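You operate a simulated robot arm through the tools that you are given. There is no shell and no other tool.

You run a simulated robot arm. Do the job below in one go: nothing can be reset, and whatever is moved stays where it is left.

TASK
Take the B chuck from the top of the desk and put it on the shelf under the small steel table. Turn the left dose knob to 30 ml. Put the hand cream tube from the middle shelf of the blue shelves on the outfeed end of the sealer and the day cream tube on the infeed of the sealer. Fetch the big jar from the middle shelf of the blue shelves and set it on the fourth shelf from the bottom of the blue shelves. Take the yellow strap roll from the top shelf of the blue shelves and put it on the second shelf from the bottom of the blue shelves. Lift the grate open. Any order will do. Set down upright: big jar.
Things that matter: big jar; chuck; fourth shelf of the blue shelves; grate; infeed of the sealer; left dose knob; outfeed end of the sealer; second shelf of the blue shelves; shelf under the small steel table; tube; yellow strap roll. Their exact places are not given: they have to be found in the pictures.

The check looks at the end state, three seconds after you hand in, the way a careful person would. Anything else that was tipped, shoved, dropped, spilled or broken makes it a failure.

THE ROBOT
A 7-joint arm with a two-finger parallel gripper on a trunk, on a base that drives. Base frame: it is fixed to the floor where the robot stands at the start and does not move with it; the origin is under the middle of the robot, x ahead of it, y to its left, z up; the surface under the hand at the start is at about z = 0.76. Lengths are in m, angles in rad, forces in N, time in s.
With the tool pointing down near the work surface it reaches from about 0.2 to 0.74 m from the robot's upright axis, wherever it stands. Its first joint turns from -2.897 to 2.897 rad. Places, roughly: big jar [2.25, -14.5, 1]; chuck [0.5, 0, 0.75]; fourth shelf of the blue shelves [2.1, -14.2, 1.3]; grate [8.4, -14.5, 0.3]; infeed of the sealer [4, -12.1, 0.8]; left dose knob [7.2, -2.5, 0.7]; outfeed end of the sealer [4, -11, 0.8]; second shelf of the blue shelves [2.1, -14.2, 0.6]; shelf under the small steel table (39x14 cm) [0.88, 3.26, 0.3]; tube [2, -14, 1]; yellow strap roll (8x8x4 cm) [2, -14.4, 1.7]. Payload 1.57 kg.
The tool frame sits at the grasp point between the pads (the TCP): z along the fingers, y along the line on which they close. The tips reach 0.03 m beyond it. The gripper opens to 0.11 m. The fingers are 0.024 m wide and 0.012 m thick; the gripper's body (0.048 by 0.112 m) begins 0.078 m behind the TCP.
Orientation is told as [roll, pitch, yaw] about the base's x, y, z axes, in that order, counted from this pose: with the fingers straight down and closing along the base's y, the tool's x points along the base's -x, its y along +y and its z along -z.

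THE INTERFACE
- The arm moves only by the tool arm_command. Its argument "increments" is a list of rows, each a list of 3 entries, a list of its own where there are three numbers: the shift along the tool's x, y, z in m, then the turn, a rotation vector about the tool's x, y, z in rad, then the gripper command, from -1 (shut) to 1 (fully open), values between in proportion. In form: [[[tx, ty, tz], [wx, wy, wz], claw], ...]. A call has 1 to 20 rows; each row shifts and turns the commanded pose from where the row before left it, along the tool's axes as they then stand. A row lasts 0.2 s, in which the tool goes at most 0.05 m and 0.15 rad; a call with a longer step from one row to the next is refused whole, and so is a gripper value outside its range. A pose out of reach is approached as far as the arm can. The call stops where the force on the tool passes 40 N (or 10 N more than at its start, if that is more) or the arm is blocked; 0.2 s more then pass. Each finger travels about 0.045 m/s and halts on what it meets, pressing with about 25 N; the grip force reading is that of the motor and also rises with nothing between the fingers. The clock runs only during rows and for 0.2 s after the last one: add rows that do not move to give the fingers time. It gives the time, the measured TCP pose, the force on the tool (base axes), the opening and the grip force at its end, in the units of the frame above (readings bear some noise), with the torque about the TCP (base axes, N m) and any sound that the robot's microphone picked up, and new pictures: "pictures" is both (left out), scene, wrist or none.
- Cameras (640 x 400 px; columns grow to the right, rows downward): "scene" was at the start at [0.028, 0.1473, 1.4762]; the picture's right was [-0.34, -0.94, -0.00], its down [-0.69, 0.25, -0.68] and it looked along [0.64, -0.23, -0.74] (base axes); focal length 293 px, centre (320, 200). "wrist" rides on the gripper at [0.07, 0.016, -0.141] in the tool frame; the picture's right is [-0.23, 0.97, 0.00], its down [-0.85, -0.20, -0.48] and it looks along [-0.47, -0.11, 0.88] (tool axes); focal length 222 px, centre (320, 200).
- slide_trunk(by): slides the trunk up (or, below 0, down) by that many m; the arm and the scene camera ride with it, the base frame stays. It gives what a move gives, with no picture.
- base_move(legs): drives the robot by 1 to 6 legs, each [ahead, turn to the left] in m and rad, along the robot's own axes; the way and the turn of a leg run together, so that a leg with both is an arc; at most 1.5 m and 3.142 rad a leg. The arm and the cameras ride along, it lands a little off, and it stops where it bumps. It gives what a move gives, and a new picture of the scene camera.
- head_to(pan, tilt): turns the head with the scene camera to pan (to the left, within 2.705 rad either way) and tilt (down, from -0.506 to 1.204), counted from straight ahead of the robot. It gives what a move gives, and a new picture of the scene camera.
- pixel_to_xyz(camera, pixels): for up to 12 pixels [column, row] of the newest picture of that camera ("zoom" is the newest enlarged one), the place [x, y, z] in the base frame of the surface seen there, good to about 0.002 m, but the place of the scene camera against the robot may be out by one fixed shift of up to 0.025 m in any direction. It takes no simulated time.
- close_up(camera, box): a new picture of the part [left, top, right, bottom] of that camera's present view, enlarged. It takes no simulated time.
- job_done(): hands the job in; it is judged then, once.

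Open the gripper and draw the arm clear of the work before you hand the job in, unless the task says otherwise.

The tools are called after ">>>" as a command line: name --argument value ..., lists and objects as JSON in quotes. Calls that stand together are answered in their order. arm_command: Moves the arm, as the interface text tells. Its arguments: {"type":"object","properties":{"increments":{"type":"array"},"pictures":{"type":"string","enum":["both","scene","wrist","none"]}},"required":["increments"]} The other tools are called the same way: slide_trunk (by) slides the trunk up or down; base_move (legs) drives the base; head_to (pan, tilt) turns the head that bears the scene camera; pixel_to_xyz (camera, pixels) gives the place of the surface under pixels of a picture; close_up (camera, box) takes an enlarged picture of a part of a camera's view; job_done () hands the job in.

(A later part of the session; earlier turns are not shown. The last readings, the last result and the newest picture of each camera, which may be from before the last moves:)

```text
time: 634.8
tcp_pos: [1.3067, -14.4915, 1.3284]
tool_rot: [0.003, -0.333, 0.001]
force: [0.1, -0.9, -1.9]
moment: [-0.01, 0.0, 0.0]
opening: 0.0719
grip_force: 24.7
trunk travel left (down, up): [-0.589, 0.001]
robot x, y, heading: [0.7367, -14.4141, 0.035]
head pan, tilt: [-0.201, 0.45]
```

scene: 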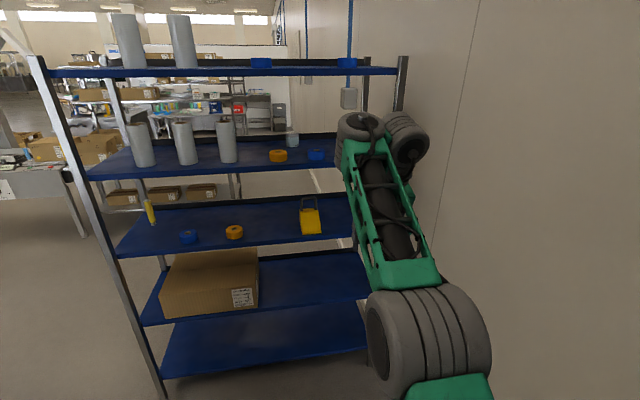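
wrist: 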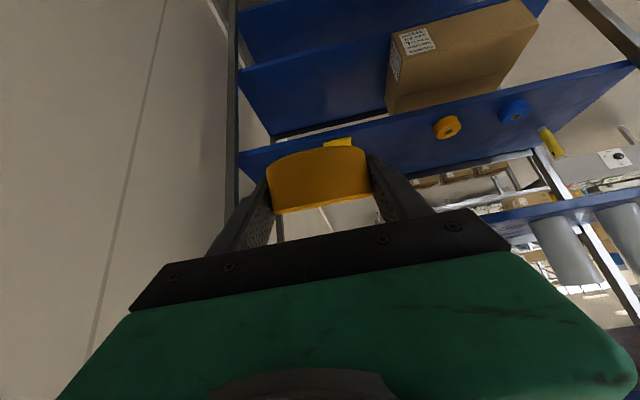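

That worked: the hand moved 14 cm inward freely. I now lower it and restore the pitch step by step.

>>> arm_command --increments '[[[0.0131, 0, 0.0378], [0, -0.05, 0], -1], [[0.015, 0, 0.037], [0, -0.05, 0], -1], [[0.017, 0, 0.0362], [0, -0.05, 0], -1], [[0.0188, 0, 0.0353], [0, -0.05, 0], -1], [[0, 0, 0], [0, 0, 0], -1]]' --pictures "both"

```text
time: 636.0
tcp_pos: [1.2928, -14.4845, 1.32]
tool_rot: [-0.004, -0.445, 0.001]
force: [0.6, -0.2, -1.8]
moment: [-0.01, 0.06, 0.02]
opening: 0.0725
grip_force: 24.8
out of reach, approached as far as the arm can: row 2, 3, 4
trunk travel left (down, up): [-0.589, 0.001]
robot x, y, heading: [0.7391, -14.4112, 0.036]
head pan, tilt: [-0.201, 0.45]
```

scene: 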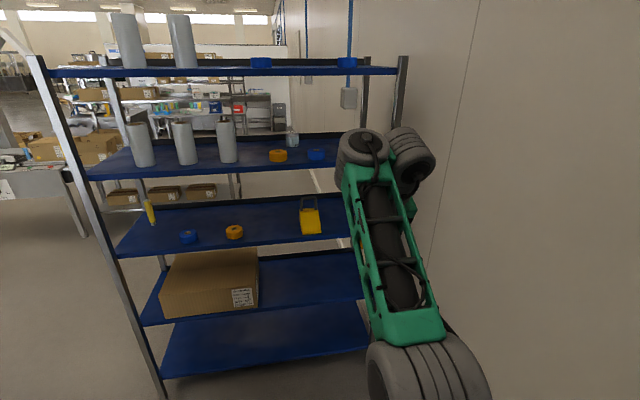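
wrist: 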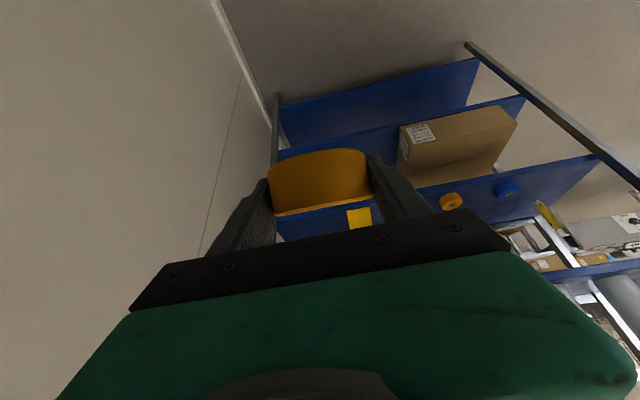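

Flattening the tool is what gets stuck in this wrist posture. I go the other way: steepen the tool toward straight down while lowering, into the middle of the workspace.

>>> arm_command --increments '[[[0.0, 0, 0.03], [0, 0.1, 0], -1], [[0.0, 0, 0.03], [0, 0.1, 0], -1], [[0.0, 0, 0.035], [0, 0.1, 0], -1], [[0.0, 0, 0.035], [0, 0.1, 0], -1], [[0, 0, 0.035], [0, 0, 0], -1], [[0, 0, 0.035], [0, 0, 0], -1], [[0, 0, 0], [0, 0, 0], -1]]' --pictures "both"

```text
time: 637.5
tcp_pos: [1.3375, -14.4836, 1.1272]
tool_rot: [0.003, -0.081, 0.002]
force: [-0.5, 0.1, -1.6]
moment: [0.03, -0.05, 0.0]
opening: 0.0724
grip_force: 24.9
trunk travel left (down, up): [-0.589, 0.001]
robot x, y, heading: [0.7365, -14.4138, 0.034]
head pan, tilt: [-0.201, 0.45]
```

scene: 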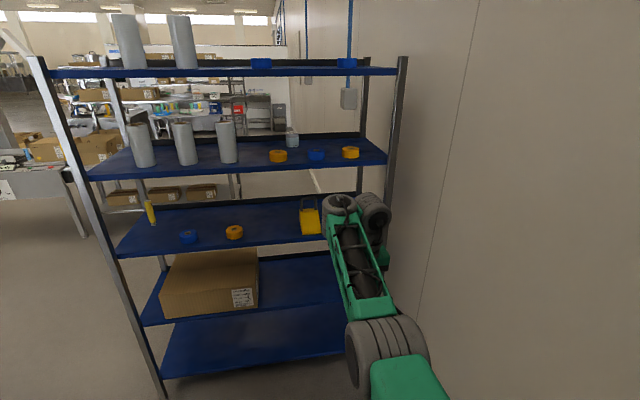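
wrist: 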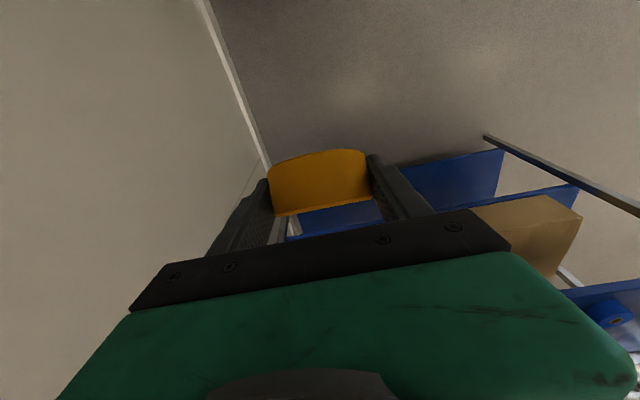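

All steps were reachable. I continue down and slightly in, toward the middle of the workspace.

>>> arm_command --increments '[[[0.02, 0, 0.035], [0, 0, 0], -1], [[0.02, 0, 0.035], [0, 0, 0], -1], [[0.02, 0, 0.035], [0, 0, 0], -1], [[0.02, 0, 0.035], [0, 0, 0], -1], [[0, 0, 0], [0, 0, 0], -1]]' --pictures "scene"

```text
time: 638.8
tcp_pos: [1.3333, -14.4849, 1.1167]
tool_rot: [0.0, -0.062, 0.003]
force: [0.5, 1.0, -1.8]
moment: [-0.02, -0.01, 0.0]
opening: 0.0724
grip_force: 25.1
out of reach, approached as far as the arm can: row 1, 2, 3, 4
trunk travel left (down, up): [-0.589, 0.001]
robot x, y, heading: [0.7365, -14.4135, 0.033]
head pan, tilt: [-0.201, 0.45]
```

scene: 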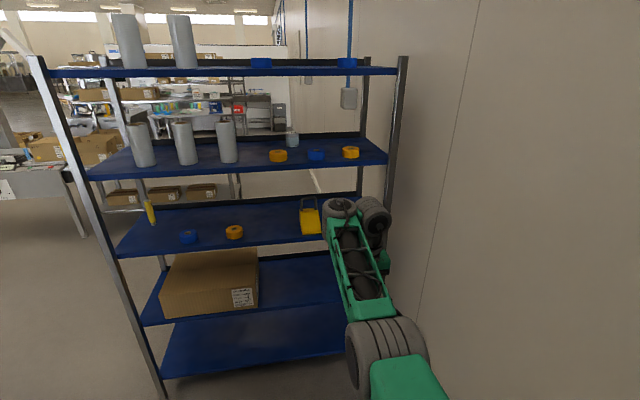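

The pattern suggests that moving downward at full stretch should bring the elbow over to its normal side. I move the hand down and slightly outward with the tool pointing down.

>>> arm_command --increments '[[[-0.02, 0, 0.035], [0, 0, 0], -1], [[-0.02, 0, 0.035], [0, 0, 0], -1], [[-0.015, 0, 0.038], [0, 0, 0], -1], [[-0.01, 0, 0.04], [0, 0, 0], -1], [[-0.005, 0, 0.04], [0, 0, 0], -1], [[0, 0, 0], [0, 0, 0], -1]]' --pictures "scene"

```text
time: 640.1
tcp_pos: [1.4361, -14.4876, 0.9536]
tool_rot: [0.002, -0.079, 0.001]
force: [-0.3, -0.1, -1.8]
moment: [-0.02, 0.02, -0.01]
opening: 0.0725
grip_force: 25.6
out of reach, approached as far as the arm can: row 1, 2
trunk travel left (down, up): [-0.589, 0.001]
robot x, y, heading: [0.7348, -14.4095, 0.034]
head pan, tilt: [-0.201, 0.45]
```

scene: 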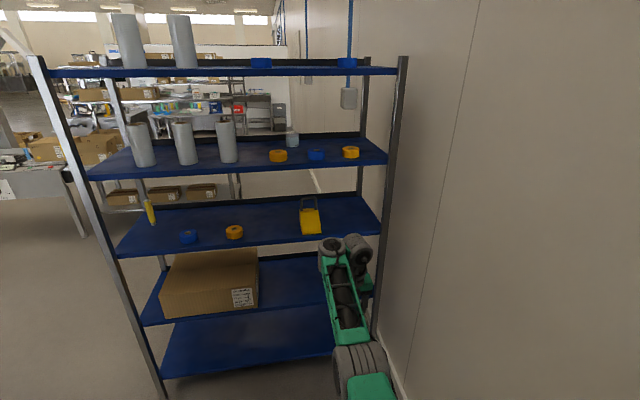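

The hand is now at z 0.95, 0.70 m out, tool down. I try drawing it inward from here.

>>> arm_command --increments '[[[0.04, 0, 0], [0, 0, 0], -1], [[0.04, 0, 0], [0, 0, 0], -1], [[0.04, 0, 0], [0, 0, 0], -1], [[0.04, 0, 0], [0, 0, 0], -1], [[0, 0, 0], [0, 0, 0], -1]]' --pictures "scene"

```text
time: 641.4
tcp_pos: [1.4203, -14.5013, 0.9323]
tool_rot: [0.0, -0.079, 0.002]
force: [-0.3, -0.8, -2.6]
moment: [0.01, 0.02, 0.02]
opening: 0.0724
grip_force: 24.3
out of reach, approached as far as the arm can: row 1, 2, 3, 4
trunk travel left (down, up): [-0.589, 0.001]
robot x, y, heading: [0.7406, -14.4101, 0.033]
head pan, tilt: [-0.201, 0.45]
```

scene: 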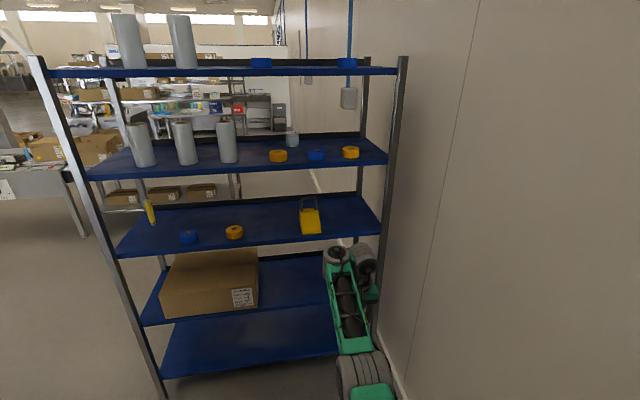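

Still locked. I keep outward pressure while moving further down for several rows, then try inward again.

>>> arm_command --increments '[[[-0.04, 0, 0.01], [0, 0, 0], -1], [[-0.03, 0, 0.035], [0, 0, 0], -1], [[-0.02, 0, 0.042], [0, 0, 0], -1], [[-0.02, 0, 0.042], [0, 0, 0], -1], [[-0.02, 0, 0.042], [0, 0, 0], -1], [[-0.01, 0, 0.045], [0, 0, 0], -1], [[0, 0, 0], [0, 0, 0], -1]]' --pictures "none"

>>> arm_command --increments '[[[0.03, 0, 0.02], [0, 0, 0], -1], [[0.04, 0, 0], [0, 0, 0], -1], [[0.04, 0, 0], [0, 0, 0], -1], [[0.04, 0, 0], [0, 0, 0], -1], [[0, 0, 0], [0, 0, 0], -1]]' --pictures "scene"

```text
time: 643.0
tcp_pos: [1.4784, -14.5016, 0.7775]
tool_rot: [0.004, -0.081, 0.002]
force: [-0.2, -0.2, -0.8]
moment: [-0.01, 0.01, 0.03]
opening: 0.0724
grip_force: 25.2
out of reach, approached as far as the arm can: row 1, 2, 3, 4, 5, 6
trunk travel left (down, up): [-0.589, 0.001]
robot x, y, heading: [0.7371, -14.4131, 0.034]
head pan, tilt: [-0.201, 0.45]
```

```text
time: 644.1
tcp_pos: [1.3297, -14.4998, 0.7497]
tool_rot: [0.004, -0.081, 0.0]
force: [0.3, -0.4, -1.5]
moment: [-0.02, 0.0, 0.02]
opening: 0.0724
grip_force: 25.3
trunk travel left (down, up): [-0.589, 0.001]
robot x, y, heading: [0.7383, -14.4138, 0.038]
head pan, tilt: [-0.201, 0.45]
```

scene: 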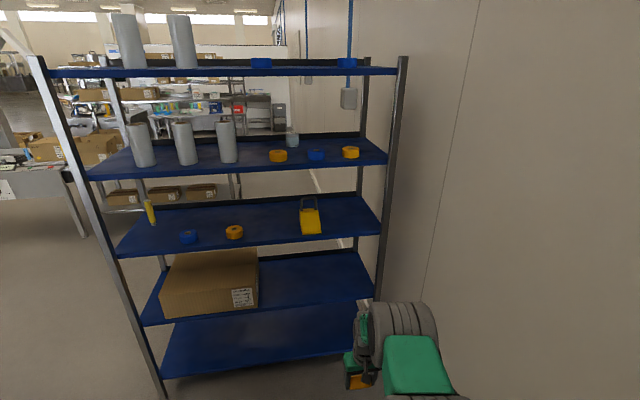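

Success: the elbow folds normally again (hand at (1.33, -14.50, 0.75), tool down). I lower the trunk by 0.35 m for the second shelf.

>>> slide_trunk --by -0.35

>>> arm_command --increments '[[[0.0035, 0, -0.0314], [0, -0.1376, 0], -1], [[-0.0008, 0, -0.0316], [0, -0.1376, 0], -1], [[-0.0052, 0, -0.0312], [0, -0.1376, 0], -1], [[-0.0094, 0, -0.0301], [0, -0.1376, 0], -1], [[-0.0135, 0, -0.0285], [0, -0.1376, 0], -1], [[-0.0173, 0, -0.0265], [0, -0.1376, 0], -1], [[-0.0207, 0, -0.0238], [0, -0.1376, 0], -1], [[0, 0, 0], [0, 0, 0], -1]]' --pictures "both"

```text
time: 647.6
tcp_pos: [1.33, -14.4991, 0.4008]
tool_rot: [0.0, -0.08, 0.002]
force: [-0.1, -0.3, -2.5]
moment: [-0.02, 0.0, 0.03]
opening: 0.0723
grip_force: 25.1
trunk travel left (down, up): [-0.239, 0.351]
robot x, y, heading: [0.7389, -14.4121, 0.033]
head pan, tilt: [-0.201, 0.45]
```

```text
time: 649.4
tcp_pos: [1.2902, -14.4996, 0.6192]
tool_rot: [0.001, -1.043, -0.001]
force: [-0.3, -0.9, -1.8]
moment: [-0.01, 0.03, -0.01]
opening: 0.0724
grip_force: 24.3
trunk travel left (down, up): [-0.239, 0.351]
robot x, y, heading: [0.7409, -14.4124, 0.036]
head pan, tilt: [-0.201, 0.45]
```

scene: 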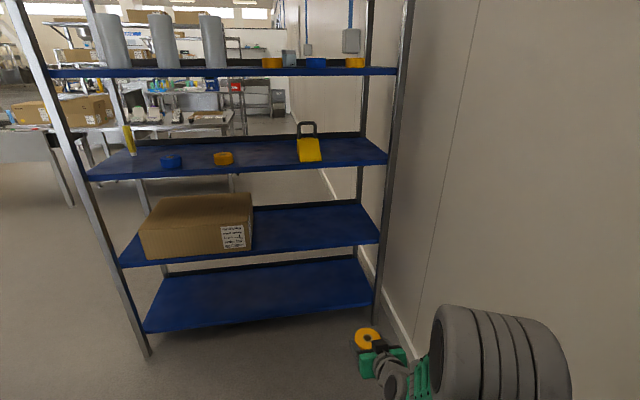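
wrist: 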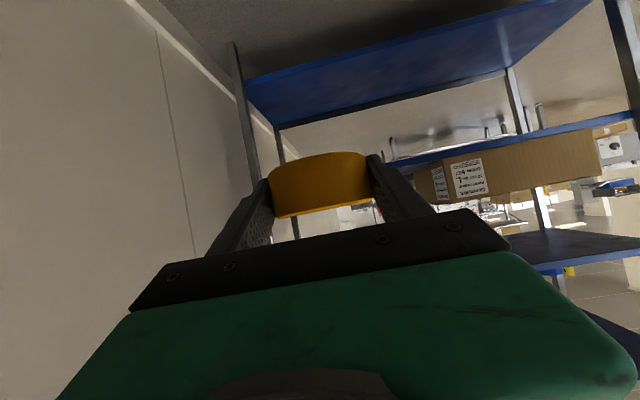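

The second shelf's south half is free (around (320,230)). I measure it and the carton's edge.

>>> pixel_to_xyz --camera "scene" --pixels '[[300, 225], [340, 230], [260, 240], [253, 235], [370, 238], [310, 255], [310, 212], [375, 245], [252, 210], [310, 180], [310, 172]]'

```text
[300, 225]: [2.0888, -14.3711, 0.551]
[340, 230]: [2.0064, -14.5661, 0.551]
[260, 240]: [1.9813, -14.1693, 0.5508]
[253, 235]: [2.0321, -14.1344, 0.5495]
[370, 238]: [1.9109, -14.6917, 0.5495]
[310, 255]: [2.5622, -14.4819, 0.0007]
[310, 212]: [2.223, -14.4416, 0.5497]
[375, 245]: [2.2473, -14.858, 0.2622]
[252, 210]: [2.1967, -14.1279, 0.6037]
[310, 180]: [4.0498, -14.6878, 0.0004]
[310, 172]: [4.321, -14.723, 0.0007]
```

Second shelf surface z 0.55, free for y from -14.15 to -14.7. I drive 0.66 m forward with the roll 4 cm above shelf level.

>>> base_move --legs '[[0.4, 0]]'

>>> base_move --legs '[[0.27, 0]]'

>>> arm_command --increments '[[[0, 0, 0], [0, 0, 0], -1]]' --pictures "both"

```text
time: 651.9
tcp_pos: [1.6866, -14.4903, 0.6192]
tool_rot: [0.004, -1.043, -0.008]
force: [-1.0, 0.0, -2.6]
moment: [0.01, 0.02, 0.03]
opening: 0.0723
grip_force: 25.0
trunk travel left (down, up): [-0.239, 0.351]
robot x, y, heading: [1.1346, -14.4035, 0.029]
head pan, tilt: [-0.201, 0.45]
```

scene: 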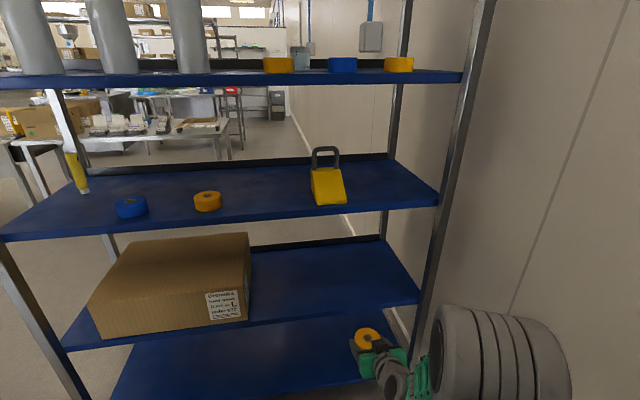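

```text
time: 653.8
tcp_pos: [1.9612, -14.4852, 0.619]
tool_rot: [0.003, -1.043, -0.011]
force: [-0.2, -0.5, -2.2]
moment: [0.0, -0.01, -0.01]
opening: 0.0723
grip_force: 24.8
trunk travel left (down, up): [-0.239, 0.351]
robot x, y, heading: [1.4103, -14.3915, 0.023]
head pan, tilt: [-0.201, 0.45]
```

scene: 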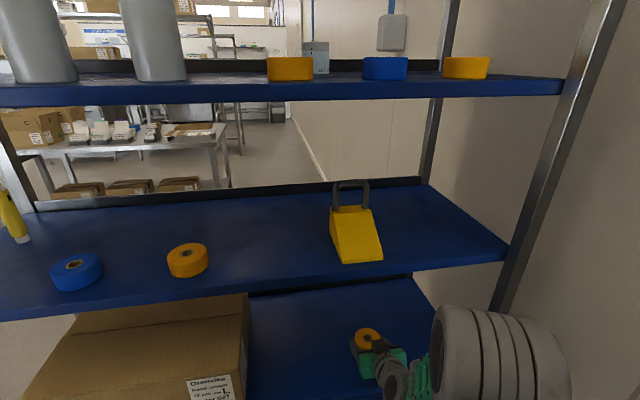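

```text
time: 654.2
tcp_pos: [1.9603, -14.4842, 0.6177]
tool_rot: [0.003, -1.041, -0.011]
force: [-0.3, 0.1, -2.7]
moment: [0.0, 0.01, 0.01]
opening: 0.0722
grip_force: 25.1
trunk travel left (down, up): [-0.239, 0.351]
robot x, y, heading: [1.4076, -14.3894, 0.025]
head pan, tilt: [-0.201, 0.45]
```

scene: 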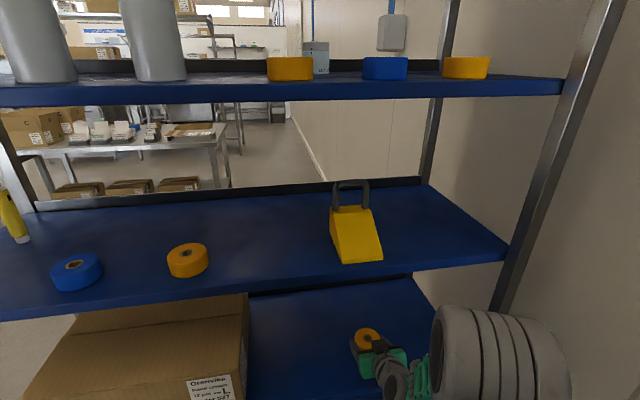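
wrist: 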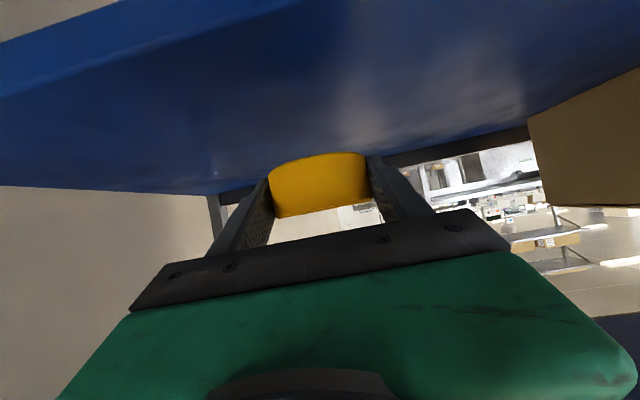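

The roll is above the second shelf. I verify the surface below with the wrist camera and lower the trunk 3 cm.

>>> pixel_to_xyz --camera "wrist" --pixels '[[300, 120], [350, 120], [250, 140], [420, 130], [200, 150]]'

>>> slide_trunk --by -0.033

```text
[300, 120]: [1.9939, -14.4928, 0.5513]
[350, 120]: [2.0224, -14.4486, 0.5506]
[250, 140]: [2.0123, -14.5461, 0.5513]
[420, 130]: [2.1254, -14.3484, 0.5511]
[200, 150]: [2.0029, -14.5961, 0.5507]
```

```text
time: 655.0
tcp_pos: [1.9607, -14.4844, 0.5865]
tool_rot: [0.003, -1.045, -0.011]
force: [-1.8, -0.1, -1.5]
moment: [0.0, 0.0, 0.02]
opening: 0.0723
grip_force: 24.6
trunk travel left (down, up): [-0.206, 0.384]
robot x, y, heading: [1.4051, -14.3925, 0.024]
head pan, tilt: [-0.201, 0.45]
```

About 6 mm to go. I lower with the arm in small steps and watch the force.

>>> arm_command --increments '[[[0.0017, 0, 0.001], [0, 0, 0], -1], [[0.0017, 0, 0.001], [0, 0, 0], -1], [[0.0009, 0, 0.0005], [0, 0, 0], -1], [[0, 0, 0], [0, 0, 0], -1]]' --pictures "none"

>>> arm_command --increments '[[[0.0009, 0, 0.0005], [0, 0, 0], -1], [[0.0009, 0, 0.0005], [0, 0, 0], -1], [[0, 0, 0], [0, 0, 0], -1]]' --pictures "none"

```text
time: 656.0
tcp_pos: [1.9606, -14.4841, 0.5802]
tool_rot: [0.003, -1.042, -0.01]
force: [0.3, -0.1, -1.0]
moment: [-0.01, 0.01, -0.02]
opening: 0.0724
grip_force: 25.0
trunk travel left (down, up): [-0.206, 0.384]
robot x, y, heading: [1.4108, -14.3916, 0.027]
head pan, tilt: [-0.201, 0.45]
```

```text
time: 656.8
tcp_pos: [1.9591, -14.4839, 0.5776]
tool_rot: [0.004, -1.042, -0.011]
force: [0.2, -0.3, -1.3]
moment: [0.0, 0.03, 0.0]
opening: 0.0723
grip_force: 24.9
trunk travel left (down, up): [-0.206, 0.384]
robot x, y, heading: [1.4082, -14.3955, 0.028]
head pan, tilt: [-0.201, 0.45]
```

No contact yet, and the fingertips themselves are almost at the shelf. I look at the gap with the wrist camera.

>>> arm_command --increments '[[[0.0004, 0, 0.0003], [0, 0, 0], -1], [[0, 0, 0], [0, 0, 0], -1]]' --pictures "wrist"

>>> close_up --camera "wrist" --box '[230, 120, 420, 240]'

```text
time: 657.4
tcp_pos: [1.9593, -14.4845, 0.5779]
tool_rot: [0.003, -1.044, -0.012]
force: [0.1, 0.2, -1.7]
moment: [0.0, 0.04, -0.02]
opening: 0.0723
grip_force: 24.3
trunk travel left (down, up): [-0.206, 0.384]
robot x, y, heading: [1.4066, -14.3936, 0.02]
head pan, tilt: [-0.201, 0.45]
```

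wrist: 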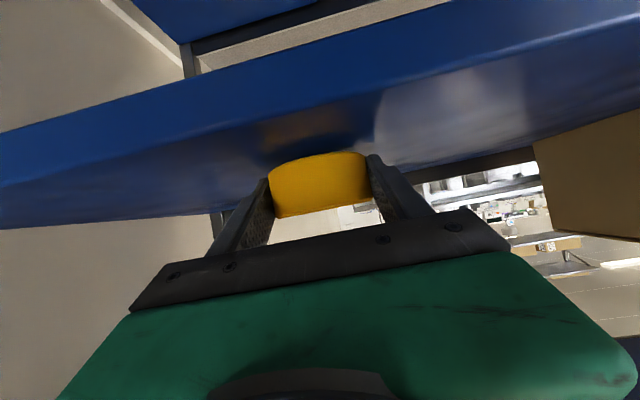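

```text
3.33 times, centred on (325, 180) of wrist
```

zoom: 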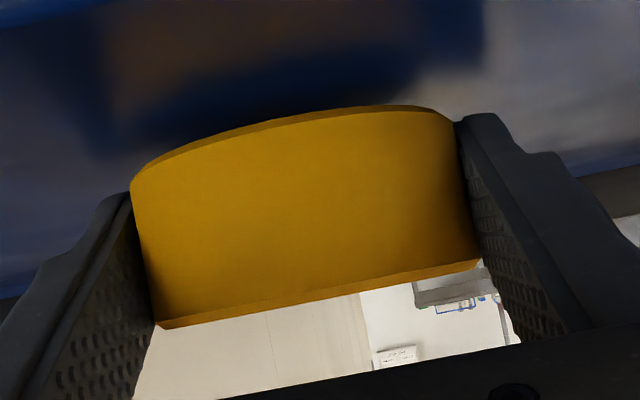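

The roll sits about 1 cm higher in the grip than at pick-up, so it hangs just under 1 cm above the shelf while the fingertips are almost touching. I open the gripper to let it settle flat.

>>> arm_command --increments '[[[0.0, 0, 0.0], [0, 0, 0], 1], [[0, 0, 0], [0, 0, 0], 1], [[0, 0, 0], [0, 0, 0], 1], [[0, 0, 0], [0, 0, 0], 1]]' --pictures "both"

```text
time: 658.4
tcp_pos: [1.9589, -14.4837, 0.5778]
tool_rot: [0.005, -1.043, -0.01]
force: [0.3, -0.8, -0.5]
moment: [0.0, 0.0, -0.01]
opening: 0.1102
grip_force: 0.0
trunk travel left (down, up): [-0.206, 0.384]
robot x, y, heading: [1.4111, -14.3886, 0.022]
head pan, tilt: [-0.201, 0.45]
```

scene: 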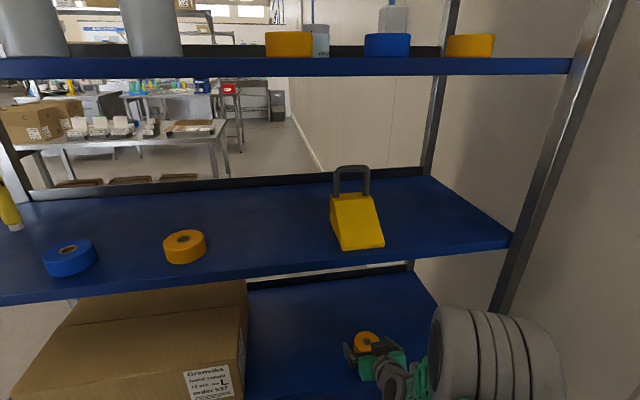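
wrist: 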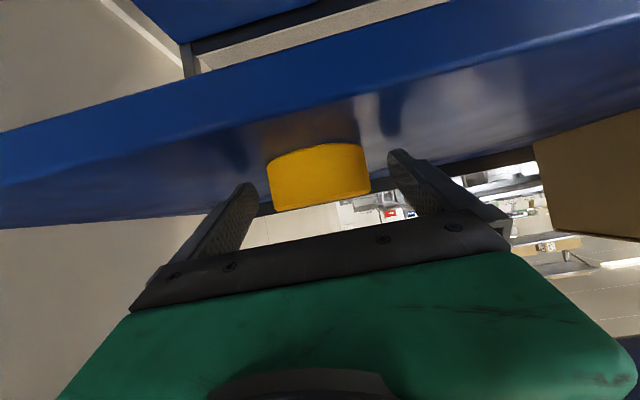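

The roll lies flat on the second shelf. I raise the trunk 1 cm and reverse out of the shelf.

>>> slide_trunk --by 0.012

>>> base_move --legs '[[-0.5, 0]]'

>>> close_up --camera "scene" --box '[60, 60, 460, 340]'

```text
time: 659.0
tcp_pos: [1.9584, -14.4839, 0.5895]
tool_rot: [0.004, -1.044, -0.011]
force: [0.0, -1.0, -0.3]
moment: [-0.02, 0.02, -0.03]
opening: 0.11
grip_force: 0.0
trunk travel left (down, up): [-0.218, 0.372]
robot x, y, heading: [1.4078, -14.3898, 0.022]
head pan, tilt: [-0.201, 0.45]
```

```text
time: 661.9
tcp_pos: [1.449, -14.498, 0.5897]
tool_rot: [0.004, -1.044, -0.013]
force: [0.2, -0.1, 0.5]
moment: [0.01, -0.04, 0.04]
opening: 0.1101
grip_force: 0.1
trunk travel left (down, up): [-0.218, 0.372]
robot x, y, heading: [0.9, -14.4051, 0.02]
head pan, tilt: [-0.201, 0.45]
```

scene: 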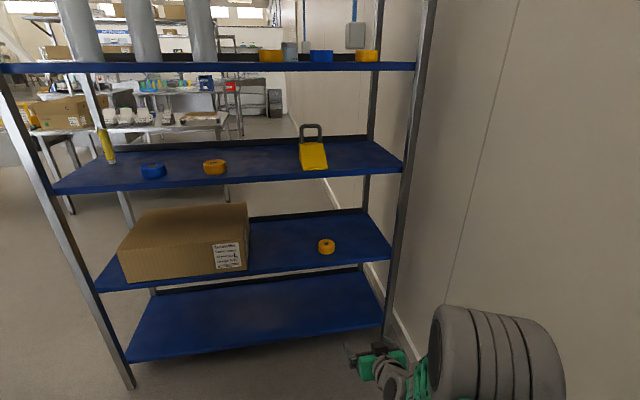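

```text
1.43 times, centred on (260, 200) of scene
```

zoom: 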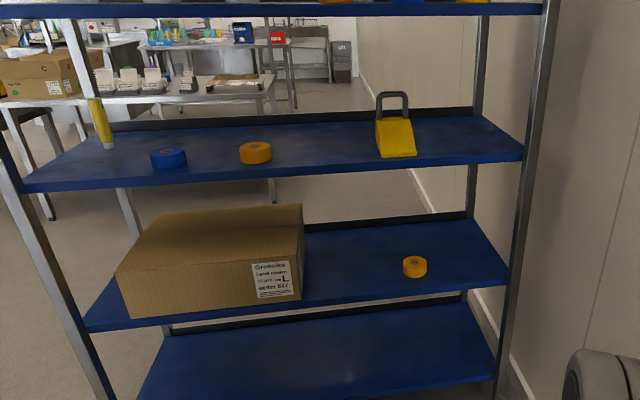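

The yellow roll lies on the second shelf at (326,247). Next is the grate; I drive out north and around the shelves toward the east to look for it.

>>> slide_trunk --by 0.3

>>> base_move --legs '[[0, 1.52], [1.45, 0], [0, -1.5], [1.5, 0], [0.4, 0]]'

>>> head_to --pan -0.2 --tilt 0.2

```text
time: 664.9
tcp_pos: [1.448, -14.4982, 0.8884]
tool_rot: [0.003, -1.042, -0.013]
force: [0.1, -1.0, 0.6]
moment: [0.01, -0.03, -0.01]
opening: 0.11
grip_force: 0.0
trunk travel left (down, up): [-0.518, 0.072]
robot x, y, heading: [0.8966, -14.402, 0.02]
head pan, tilt: [-0.201, 0.45]
```

```text
time: 688.6
tcp_pos: [3.3799, -12.9724, 0.8904]
tool_rot: [0.004, -1.043, -0.005]
force: [-0.5, -0.2, -0.7]
moment: [-0.07, -0.01, 0.0]
opening: 0.1101
grip_force: 0.1
trunk travel left (down, up): [-0.518, 0.072]
robot x, y, heading: [2.8269, -12.8834, 0.033]
head pan, tilt: [-0.201, 0.45]
```

scene: 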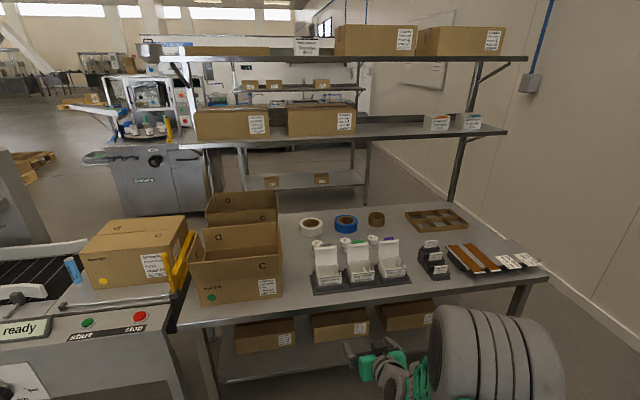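

```text
time: 689.4
tcp_pos: [3.3799, -12.973, 0.8893]
tool_rot: [0.003, -1.044, -0.005]
force: [-0.6, 0.0, -0.4]
moment: [0.0, 0.01, 0.0]
opening: 0.1104
grip_force: 0.1
trunk travel left (down, up): [-0.518, 0.072]
robot x, y, heading: [2.829, -12.887, 0.028]
head pan, tilt: [-0.201, 0.201]
```

scene: 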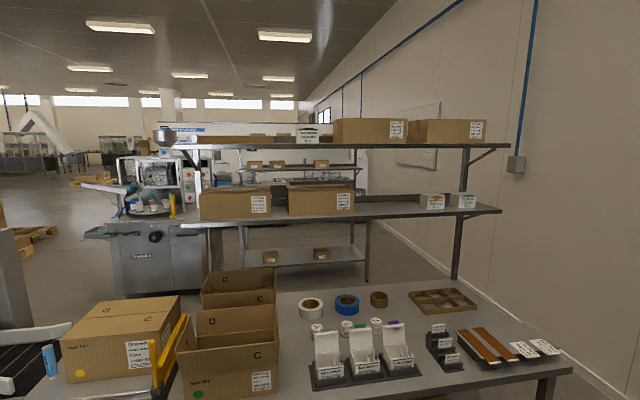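

There is a passage about 1 m wide between the bench's south end and the south wall. I turn north, reverse to y≈-14.33 and then face east along the wall.

>>> base_move --legs '[[0, 1.51], [-1.44, 0], [0, -1.5]]'

>>> head_to --pan 0.05 --tilt 0.25

```text
time: 704.0
tcp_pos: [3.3923, -14.3825, 0.8883]
tool_rot: [0.003, -1.045, 0.028]
force: [0.6, 0.5, -0.3]
moment: [0.0, -0.01, 0.01]
opening: 0.11
grip_force: 0.0
trunk travel left (down, up): [-0.518, 0.072]
robot x, y, heading: [2.8357, -14.3092, 0.064]
head pan, tilt: [-0.201, 0.201]
```

scene: 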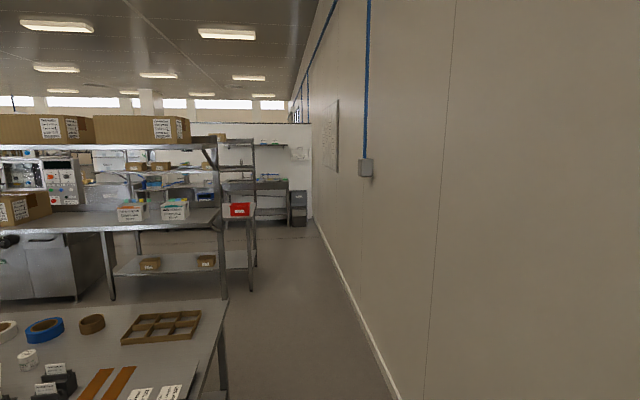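

```text
time: 704.8
tcp_pos: [3.3919, -14.383, 0.8889]
tool_rot: [0.004, -1.044, 0.029]
force: [-1.0, 0.1, -0.2]
moment: [0.0, -0.03, -0.02]
opening: 0.11
grip_force: 0.1
trunk travel left (down, up): [-0.518, 0.072]
robot x, y, heading: [2.8359, -14.3138, 0.064]
head pan, tilt: [0.051, 0.25]
```

scene: 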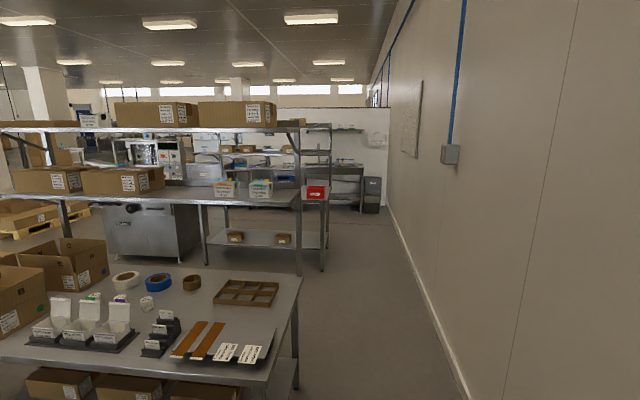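

The grate should appear near (365,195). I zoom in there and measure the corridor.

>>> close_up --camera "scene" --box '[300, 140, 420, 230]'

>>> pixel_to_xyz --camera "scene" --pixels '[[372, 205], [372, 185], [300, 275], [296, 375], [324, 270], [400, 250], [440, 330], [388, 170], [340, 212], [355, 215], [385, 213], [300, 180]]'

```text
4.44 times, centred on (360, 185) of scene
```

zoom: 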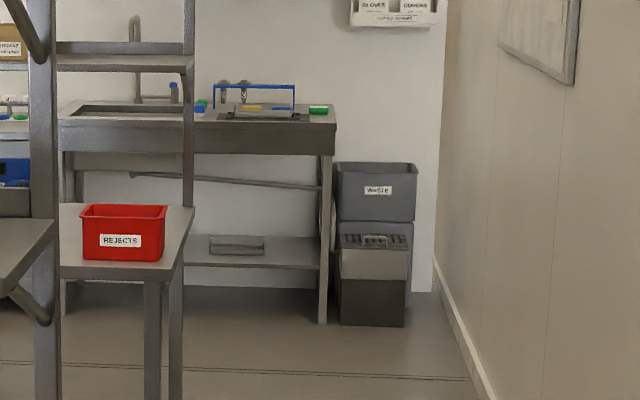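

```text
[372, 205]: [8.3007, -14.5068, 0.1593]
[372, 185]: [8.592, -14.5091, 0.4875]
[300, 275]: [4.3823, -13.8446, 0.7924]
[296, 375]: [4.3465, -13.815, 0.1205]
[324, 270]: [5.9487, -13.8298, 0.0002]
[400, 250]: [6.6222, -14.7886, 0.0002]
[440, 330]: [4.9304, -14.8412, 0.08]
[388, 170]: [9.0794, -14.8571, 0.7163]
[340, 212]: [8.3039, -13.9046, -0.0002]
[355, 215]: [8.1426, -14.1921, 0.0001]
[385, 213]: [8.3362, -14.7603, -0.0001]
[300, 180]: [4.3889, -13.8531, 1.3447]
```

The grate is the slotted lid of the dark box at (372,200), about (8.3, -14.5, 0.3), in front of the WASTE bin. I drive along the corridor toward it, checking heading on the way.

>>> base_move --legs '[[0, -0.07], [1.3, 0]]'

>>> base_move --legs '[[1.3, 0]]'

```text
time: 711.7
tcp_pos: [4.6825, -14.4254, 0.8895]
tool_rot: [0.003, -1.043, -0.04]
force: [-0.9, 0.7, 0.5]
moment: [0.0, 0.01, -0.01]
opening: 0.1101
grip_force: 0.1
trunk travel left (down, up): [-0.518, 0.072]
robot x, y, heading: [4.1323, -14.3151, -0.008]
head pan, tilt: [0.051, 0.25]
```

scene: 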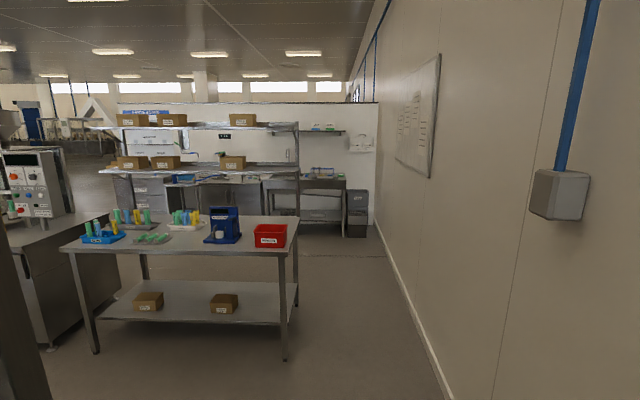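

```text
time: 718.3
tcp_pos: [5.9778, -14.4674, 0.8889]
tool_rot: [0.004, -1.045, -0.072]
force: [0.1, -0.1, 0.2]
moment: [0.0, -0.03, 0.06]
opening: 0.11
grip_force: 0.2
trunk travel left (down, up): [-0.518, 0.072]
robot x, y, heading: [5.4344, -14.3445, -0.035]
head pan, tilt: [0.051, 0.25]
```

scene: 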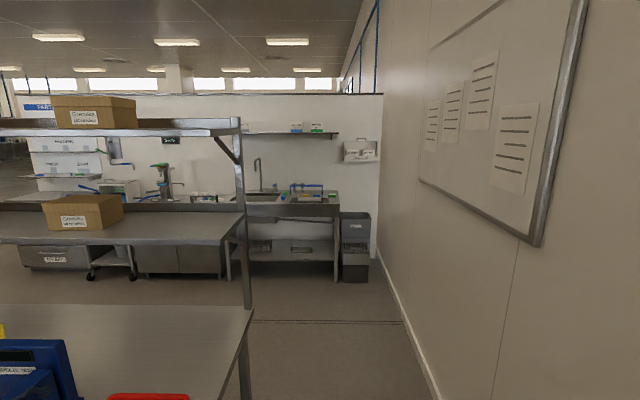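

I zoom in on the grate box at (355,255) from here.

>>> head_to --pan 0.0 --tilt 0.4

>>> close_up --camera "scene" --box '[290, 130, 400, 230]'

```text
time: 719.0
tcp_pos: [5.9794, -14.4681, 0.8895]
tool_rot: [0.004, -1.044, -0.071]
force: [0.8, 0.3, -0.1]
moment: [-0.03, 0.0, -0.03]
opening: 0.11
grip_force: 0.0
trunk travel left (down, up): [-0.518, 0.072]
robot x, y, heading: [5.4349, -14.3416, -0.033]
head pan, tilt: [0.0, 0.4]
```

scene: 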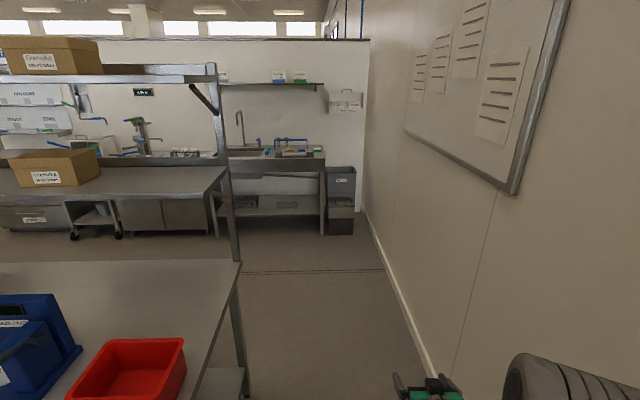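

```text
4.00 times, centred on (345, 180) of scene
```

zoom: 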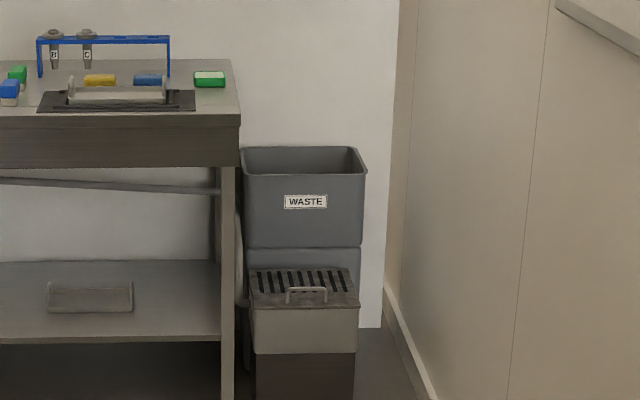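

The grate is a slotted lid with a U-shaped handle at its front edge, hinged at the back near the WASTE bin. I drive closer.

>>> base_move --legs '[[0, 0.03], [1.3, 0], [0.3, 0]]'

>>> head_to --pan -0.1 --tilt 0.65

```text
time: 727.6
tcp_pos: [7.6051, -14.4628, 0.8892]
tool_rot: [0.004, -1.041, -0.047]
force: [-0.2, -0.6, 0.1]
moment: [0.02, 0.03, -0.03]
opening: 0.1099
grip_force: 0.0
trunk travel left (down, up): [-0.518, 0.072]
robot x, y, heading: [7.0556, -14.3491, -0.015]
head pan, tilt: [0.0, 0.4]
```

scene: 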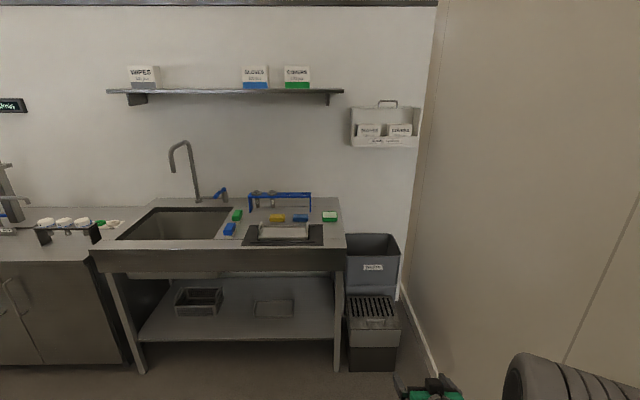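

```text
time: 728.4
tcp_pos: [7.6045, -14.4629, 0.8887]
tool_rot: [0.003, -1.043, -0.048]
force: [0.1, 0.4, 0.2]
moment: [0.01, 0.01, 0.03]
opening: 0.1101
grip_force: 0.0
trunk travel left (down, up): [-0.518, 0.072]
robot x, y, heading: [7.0559, -14.3548, -0.009]
head pan, tilt: [-0.099, 0.649]
```

scene: 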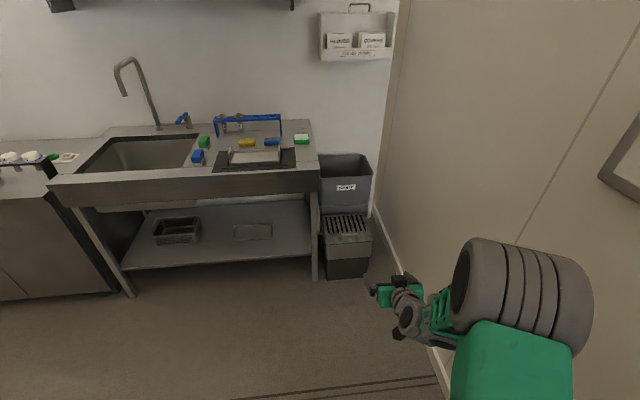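

>>> close_up --camera "scene" --box '[300, 140, 390, 290]'

>>> pixel_to_xyz --camera "scene" --pixels '[[347, 233], [325, 220], [365, 218], [326, 236], [370, 234], [347, 225], [345, 255], [347, 272], [345, 195], [314, 275], [313, 200], [372, 210]]'

```text
2.67 times, centred on (345, 215) of scene
```

zoom: 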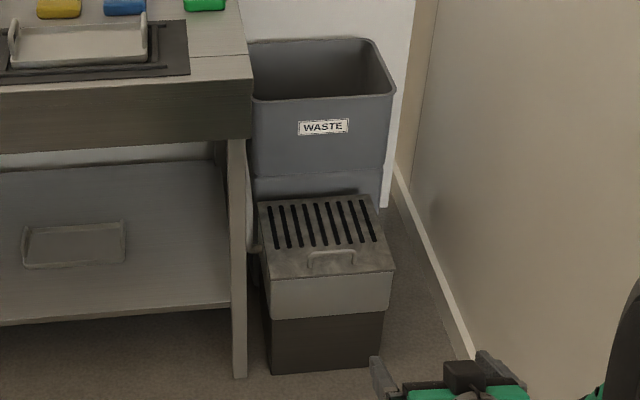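

```text
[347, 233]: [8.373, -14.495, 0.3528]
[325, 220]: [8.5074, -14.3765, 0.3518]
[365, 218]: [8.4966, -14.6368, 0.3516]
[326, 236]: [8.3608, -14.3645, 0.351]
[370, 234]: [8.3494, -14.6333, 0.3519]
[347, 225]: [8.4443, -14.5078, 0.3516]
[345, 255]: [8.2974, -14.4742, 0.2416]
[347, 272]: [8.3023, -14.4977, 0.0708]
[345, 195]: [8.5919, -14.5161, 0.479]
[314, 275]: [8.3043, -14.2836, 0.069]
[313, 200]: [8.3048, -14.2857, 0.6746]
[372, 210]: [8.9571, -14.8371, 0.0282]
```

The grate plate is at z≈0.352, front edge x≈8.29, hinged toward the WASTE bin at x≈8.57; the U-handle is at the front centre near y≈-14.52. I lower the trunk 0.3 m and drive 0.5 m forward for a close wrist view of the handle.

>>> slide_trunk --by -0.3

>>> base_move --legs '[[0.48, 0]]'

>>> arm_command --increments '[[[0, -0.02, 0], [0, 0, 0], 1], [[0, -0.02, 0], [0, 0, 0], 1], [[0, 0, 0], [0, 0, 0], 1]]' --pictures "both"

```text
time: 731.4
tcp_pos: [7.6036, -14.464, 0.5905]
tool_rot: [0.004, -1.044, -0.047]
force: [0.1, 0.6, 0.0]
moment: [0.03, 0.02, -0.02]
opening: 0.1099
grip_force: 0.1
trunk travel left (down, up): [-0.218, 0.372]
robot x, y, heading: [7.0579, -14.3509, -0.008]
head pan, tilt: [-0.099, 0.649]
```

```text
time: 734.2
tcp_pos: [8.0832, -14.4675, 0.5896]
tool_rot: [0.004, -1.045, -0.046]
force: [-0.5, -0.3, 0.0]
moment: [0.02, -0.03, -0.02]
opening: 0.1103
grip_force: 0.1
trunk travel left (down, up): [-0.218, 0.372]
robot x, y, heading: [7.5355, -14.3543, -0.007]
head pan, tilt: [-0.099, 0.649]
```

scene: 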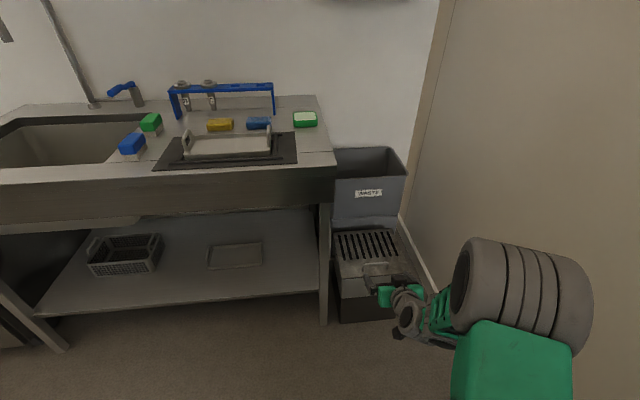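

```text
time: 735.0
tcp_pos: [8.0829, -14.5075, 0.5894]
tool_rot: [0.003, -1.041, -0.046]
force: [0.3, 0.2, -0.5]
moment: [-0.03, -0.02, -0.01]
opening: 0.1099
grip_force: 0.1
trunk travel left (down, up): [-0.218, 0.372]
robot x, y, heading: [7.5352, -14.3553, -0.013]
head pan, tilt: [-0.099, 0.649]
```

scene: 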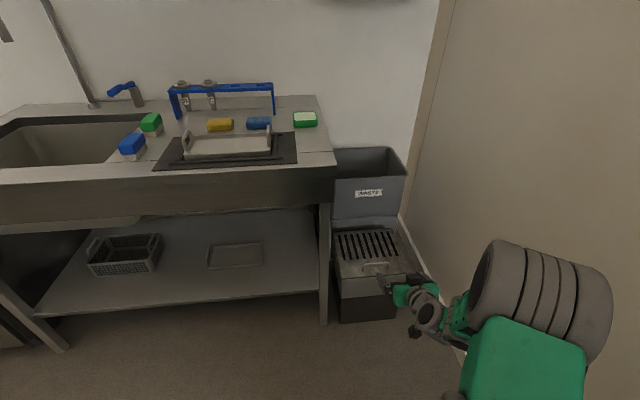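
wrist: 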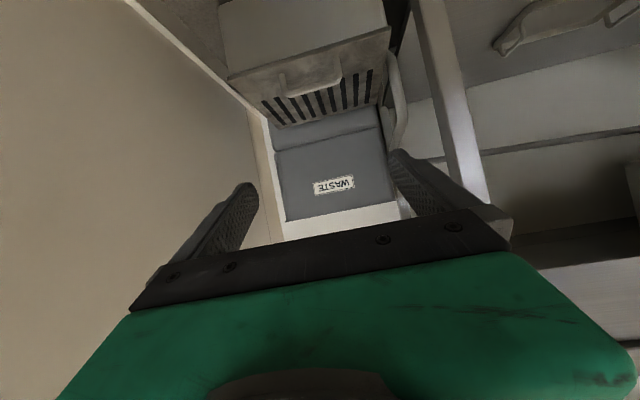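

The wrist camera sees the grate and its handle at (312,82). I zoom in and measure the handle.

>>> close_up --camera "wrist" --box '[220, 30, 400, 140]'

>>> pixel_to_xyz --camera "zoom" --pixels '[[225, 165], [330, 230], [425, 135], [250, 215], [400, 205], [325, 195], [300, 150], [60, 150], [580, 30], [150, 250], [560, 150], [330, 330]]'

```text
3.56 times, centred on (310, 85) of wrist
```

zoom: 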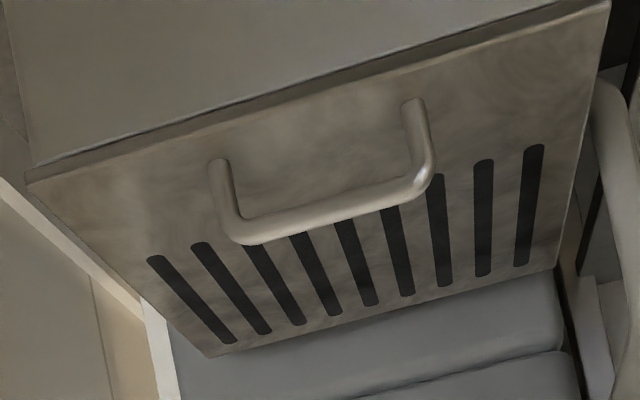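

```text
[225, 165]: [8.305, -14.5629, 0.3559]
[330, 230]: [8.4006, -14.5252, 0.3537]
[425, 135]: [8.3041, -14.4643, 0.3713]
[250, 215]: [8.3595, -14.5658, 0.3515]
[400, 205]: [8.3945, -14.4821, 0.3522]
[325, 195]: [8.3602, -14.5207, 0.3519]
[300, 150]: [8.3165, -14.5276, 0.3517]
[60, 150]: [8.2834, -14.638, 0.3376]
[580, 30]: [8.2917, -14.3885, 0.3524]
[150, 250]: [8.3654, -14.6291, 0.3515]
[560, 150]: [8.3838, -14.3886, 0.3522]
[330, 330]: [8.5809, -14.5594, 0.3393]
```

I take points along the handle's bar itself.

>>> pixel_to_xyz --camera "zoom" --pixels '[[270, 230], [300, 222], [325, 214], [350, 206], [380, 197], [410, 188], [240, 232], [228, 200], [432, 165], [420, 120], [325, 206], [325, 221]]'

```text
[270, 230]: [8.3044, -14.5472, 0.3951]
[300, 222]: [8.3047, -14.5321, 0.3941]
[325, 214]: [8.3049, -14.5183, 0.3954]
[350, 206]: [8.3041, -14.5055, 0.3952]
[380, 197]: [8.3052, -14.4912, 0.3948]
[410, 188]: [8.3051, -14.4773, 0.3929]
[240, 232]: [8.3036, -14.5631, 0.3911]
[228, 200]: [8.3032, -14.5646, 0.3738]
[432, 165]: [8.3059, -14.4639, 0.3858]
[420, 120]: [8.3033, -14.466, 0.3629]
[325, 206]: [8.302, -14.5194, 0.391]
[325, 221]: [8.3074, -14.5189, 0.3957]
```

The handle bar runs along y from -14.565 to -14.465 at x≈8.307, z≈0.391 (about 3.5 cm above the plate). I measure the plate's back edge (hinge side) and the bin's front.

>>> pixel_to_xyz --camera "zoom" --pixels '[[220, 350], [390, 308], [545, 267], [380, 318], [230, 362], [400, 345], [450, 375], [570, 240]]'

>>> pixel_to_xyz --camera "wrist" --pixels '[[330, 185], [330, 150], [330, 140], [330, 125], [335, 205], [300, 215], [300, 100], [392, 100], [400, 130]]'

```text
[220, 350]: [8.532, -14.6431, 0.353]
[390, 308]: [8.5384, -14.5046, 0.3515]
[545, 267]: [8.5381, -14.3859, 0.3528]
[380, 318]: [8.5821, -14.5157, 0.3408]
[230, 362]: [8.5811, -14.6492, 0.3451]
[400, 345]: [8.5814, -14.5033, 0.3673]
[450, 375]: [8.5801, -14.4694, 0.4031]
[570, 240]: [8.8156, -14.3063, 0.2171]
```

```text
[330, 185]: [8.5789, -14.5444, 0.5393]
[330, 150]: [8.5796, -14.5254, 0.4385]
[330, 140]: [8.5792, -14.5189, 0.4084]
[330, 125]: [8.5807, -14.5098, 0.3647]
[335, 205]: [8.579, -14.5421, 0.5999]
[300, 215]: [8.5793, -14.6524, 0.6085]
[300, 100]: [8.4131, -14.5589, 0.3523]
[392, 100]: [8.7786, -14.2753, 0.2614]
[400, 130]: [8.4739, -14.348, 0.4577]
```

The hinge line is near x≈8.54, z≈0.347, and the bin's face is at x≈8.579. I'll grip the bar with the fingers above and below it, so I roll the hand by -90° about the tool axis and narrow the opening to 3 cm.

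>>> arm_command --increments '[[[0, 0, 0], [0, 0, -0.1428], 0.5], [[0, 0, 0], [0, 0, -0.1428], 0.0], [[0, 0, 0], [0, 0, -0.1428], -0.45], [[0, 0, 0], [0, 0, -0.1428], -0.45], [[0, 0, 0], [0, 0, -0.1428], -0.45], [[0, 0, 0], [0, 0, -0.1428], -0.45], [[0, 0, 0], [0, 0, -0.1428], -0.45], [[0, 0, 0], [0, 0, -0.1428], -0.45], [[0, 0, 0], [0, 0, -0.1428], -0.45], [[0, 0, 0], [0, 0, -0.1428], -0.45], [[0, 0, 0], [0, 0, -0.1428], -0.45], [[0, 0, 0], [0, 0, 0], -0.45]]' --pictures "both"

```text
time: 737.6
tcp_pos: [8.0833, -14.5075, 0.5885]
tool_rot: [-1.042, -0.001, 1.529]
force: [0.7, 0.0, 0.2]
moment: [0.0, -0.05, -0.01]
opening: 0.0302
grip_force: 0.1
trunk travel left (down, up): [-0.218, 0.372]
robot x, y, heading: [7.5361, -14.3565, -0.009]
head pan, tilt: [-0.099, 0.649]
```

scene: 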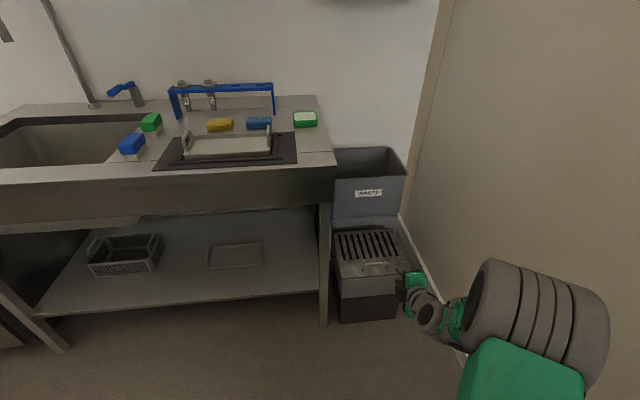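
wrist: 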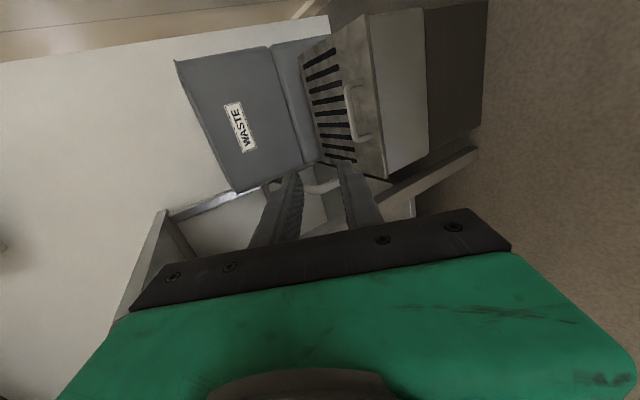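

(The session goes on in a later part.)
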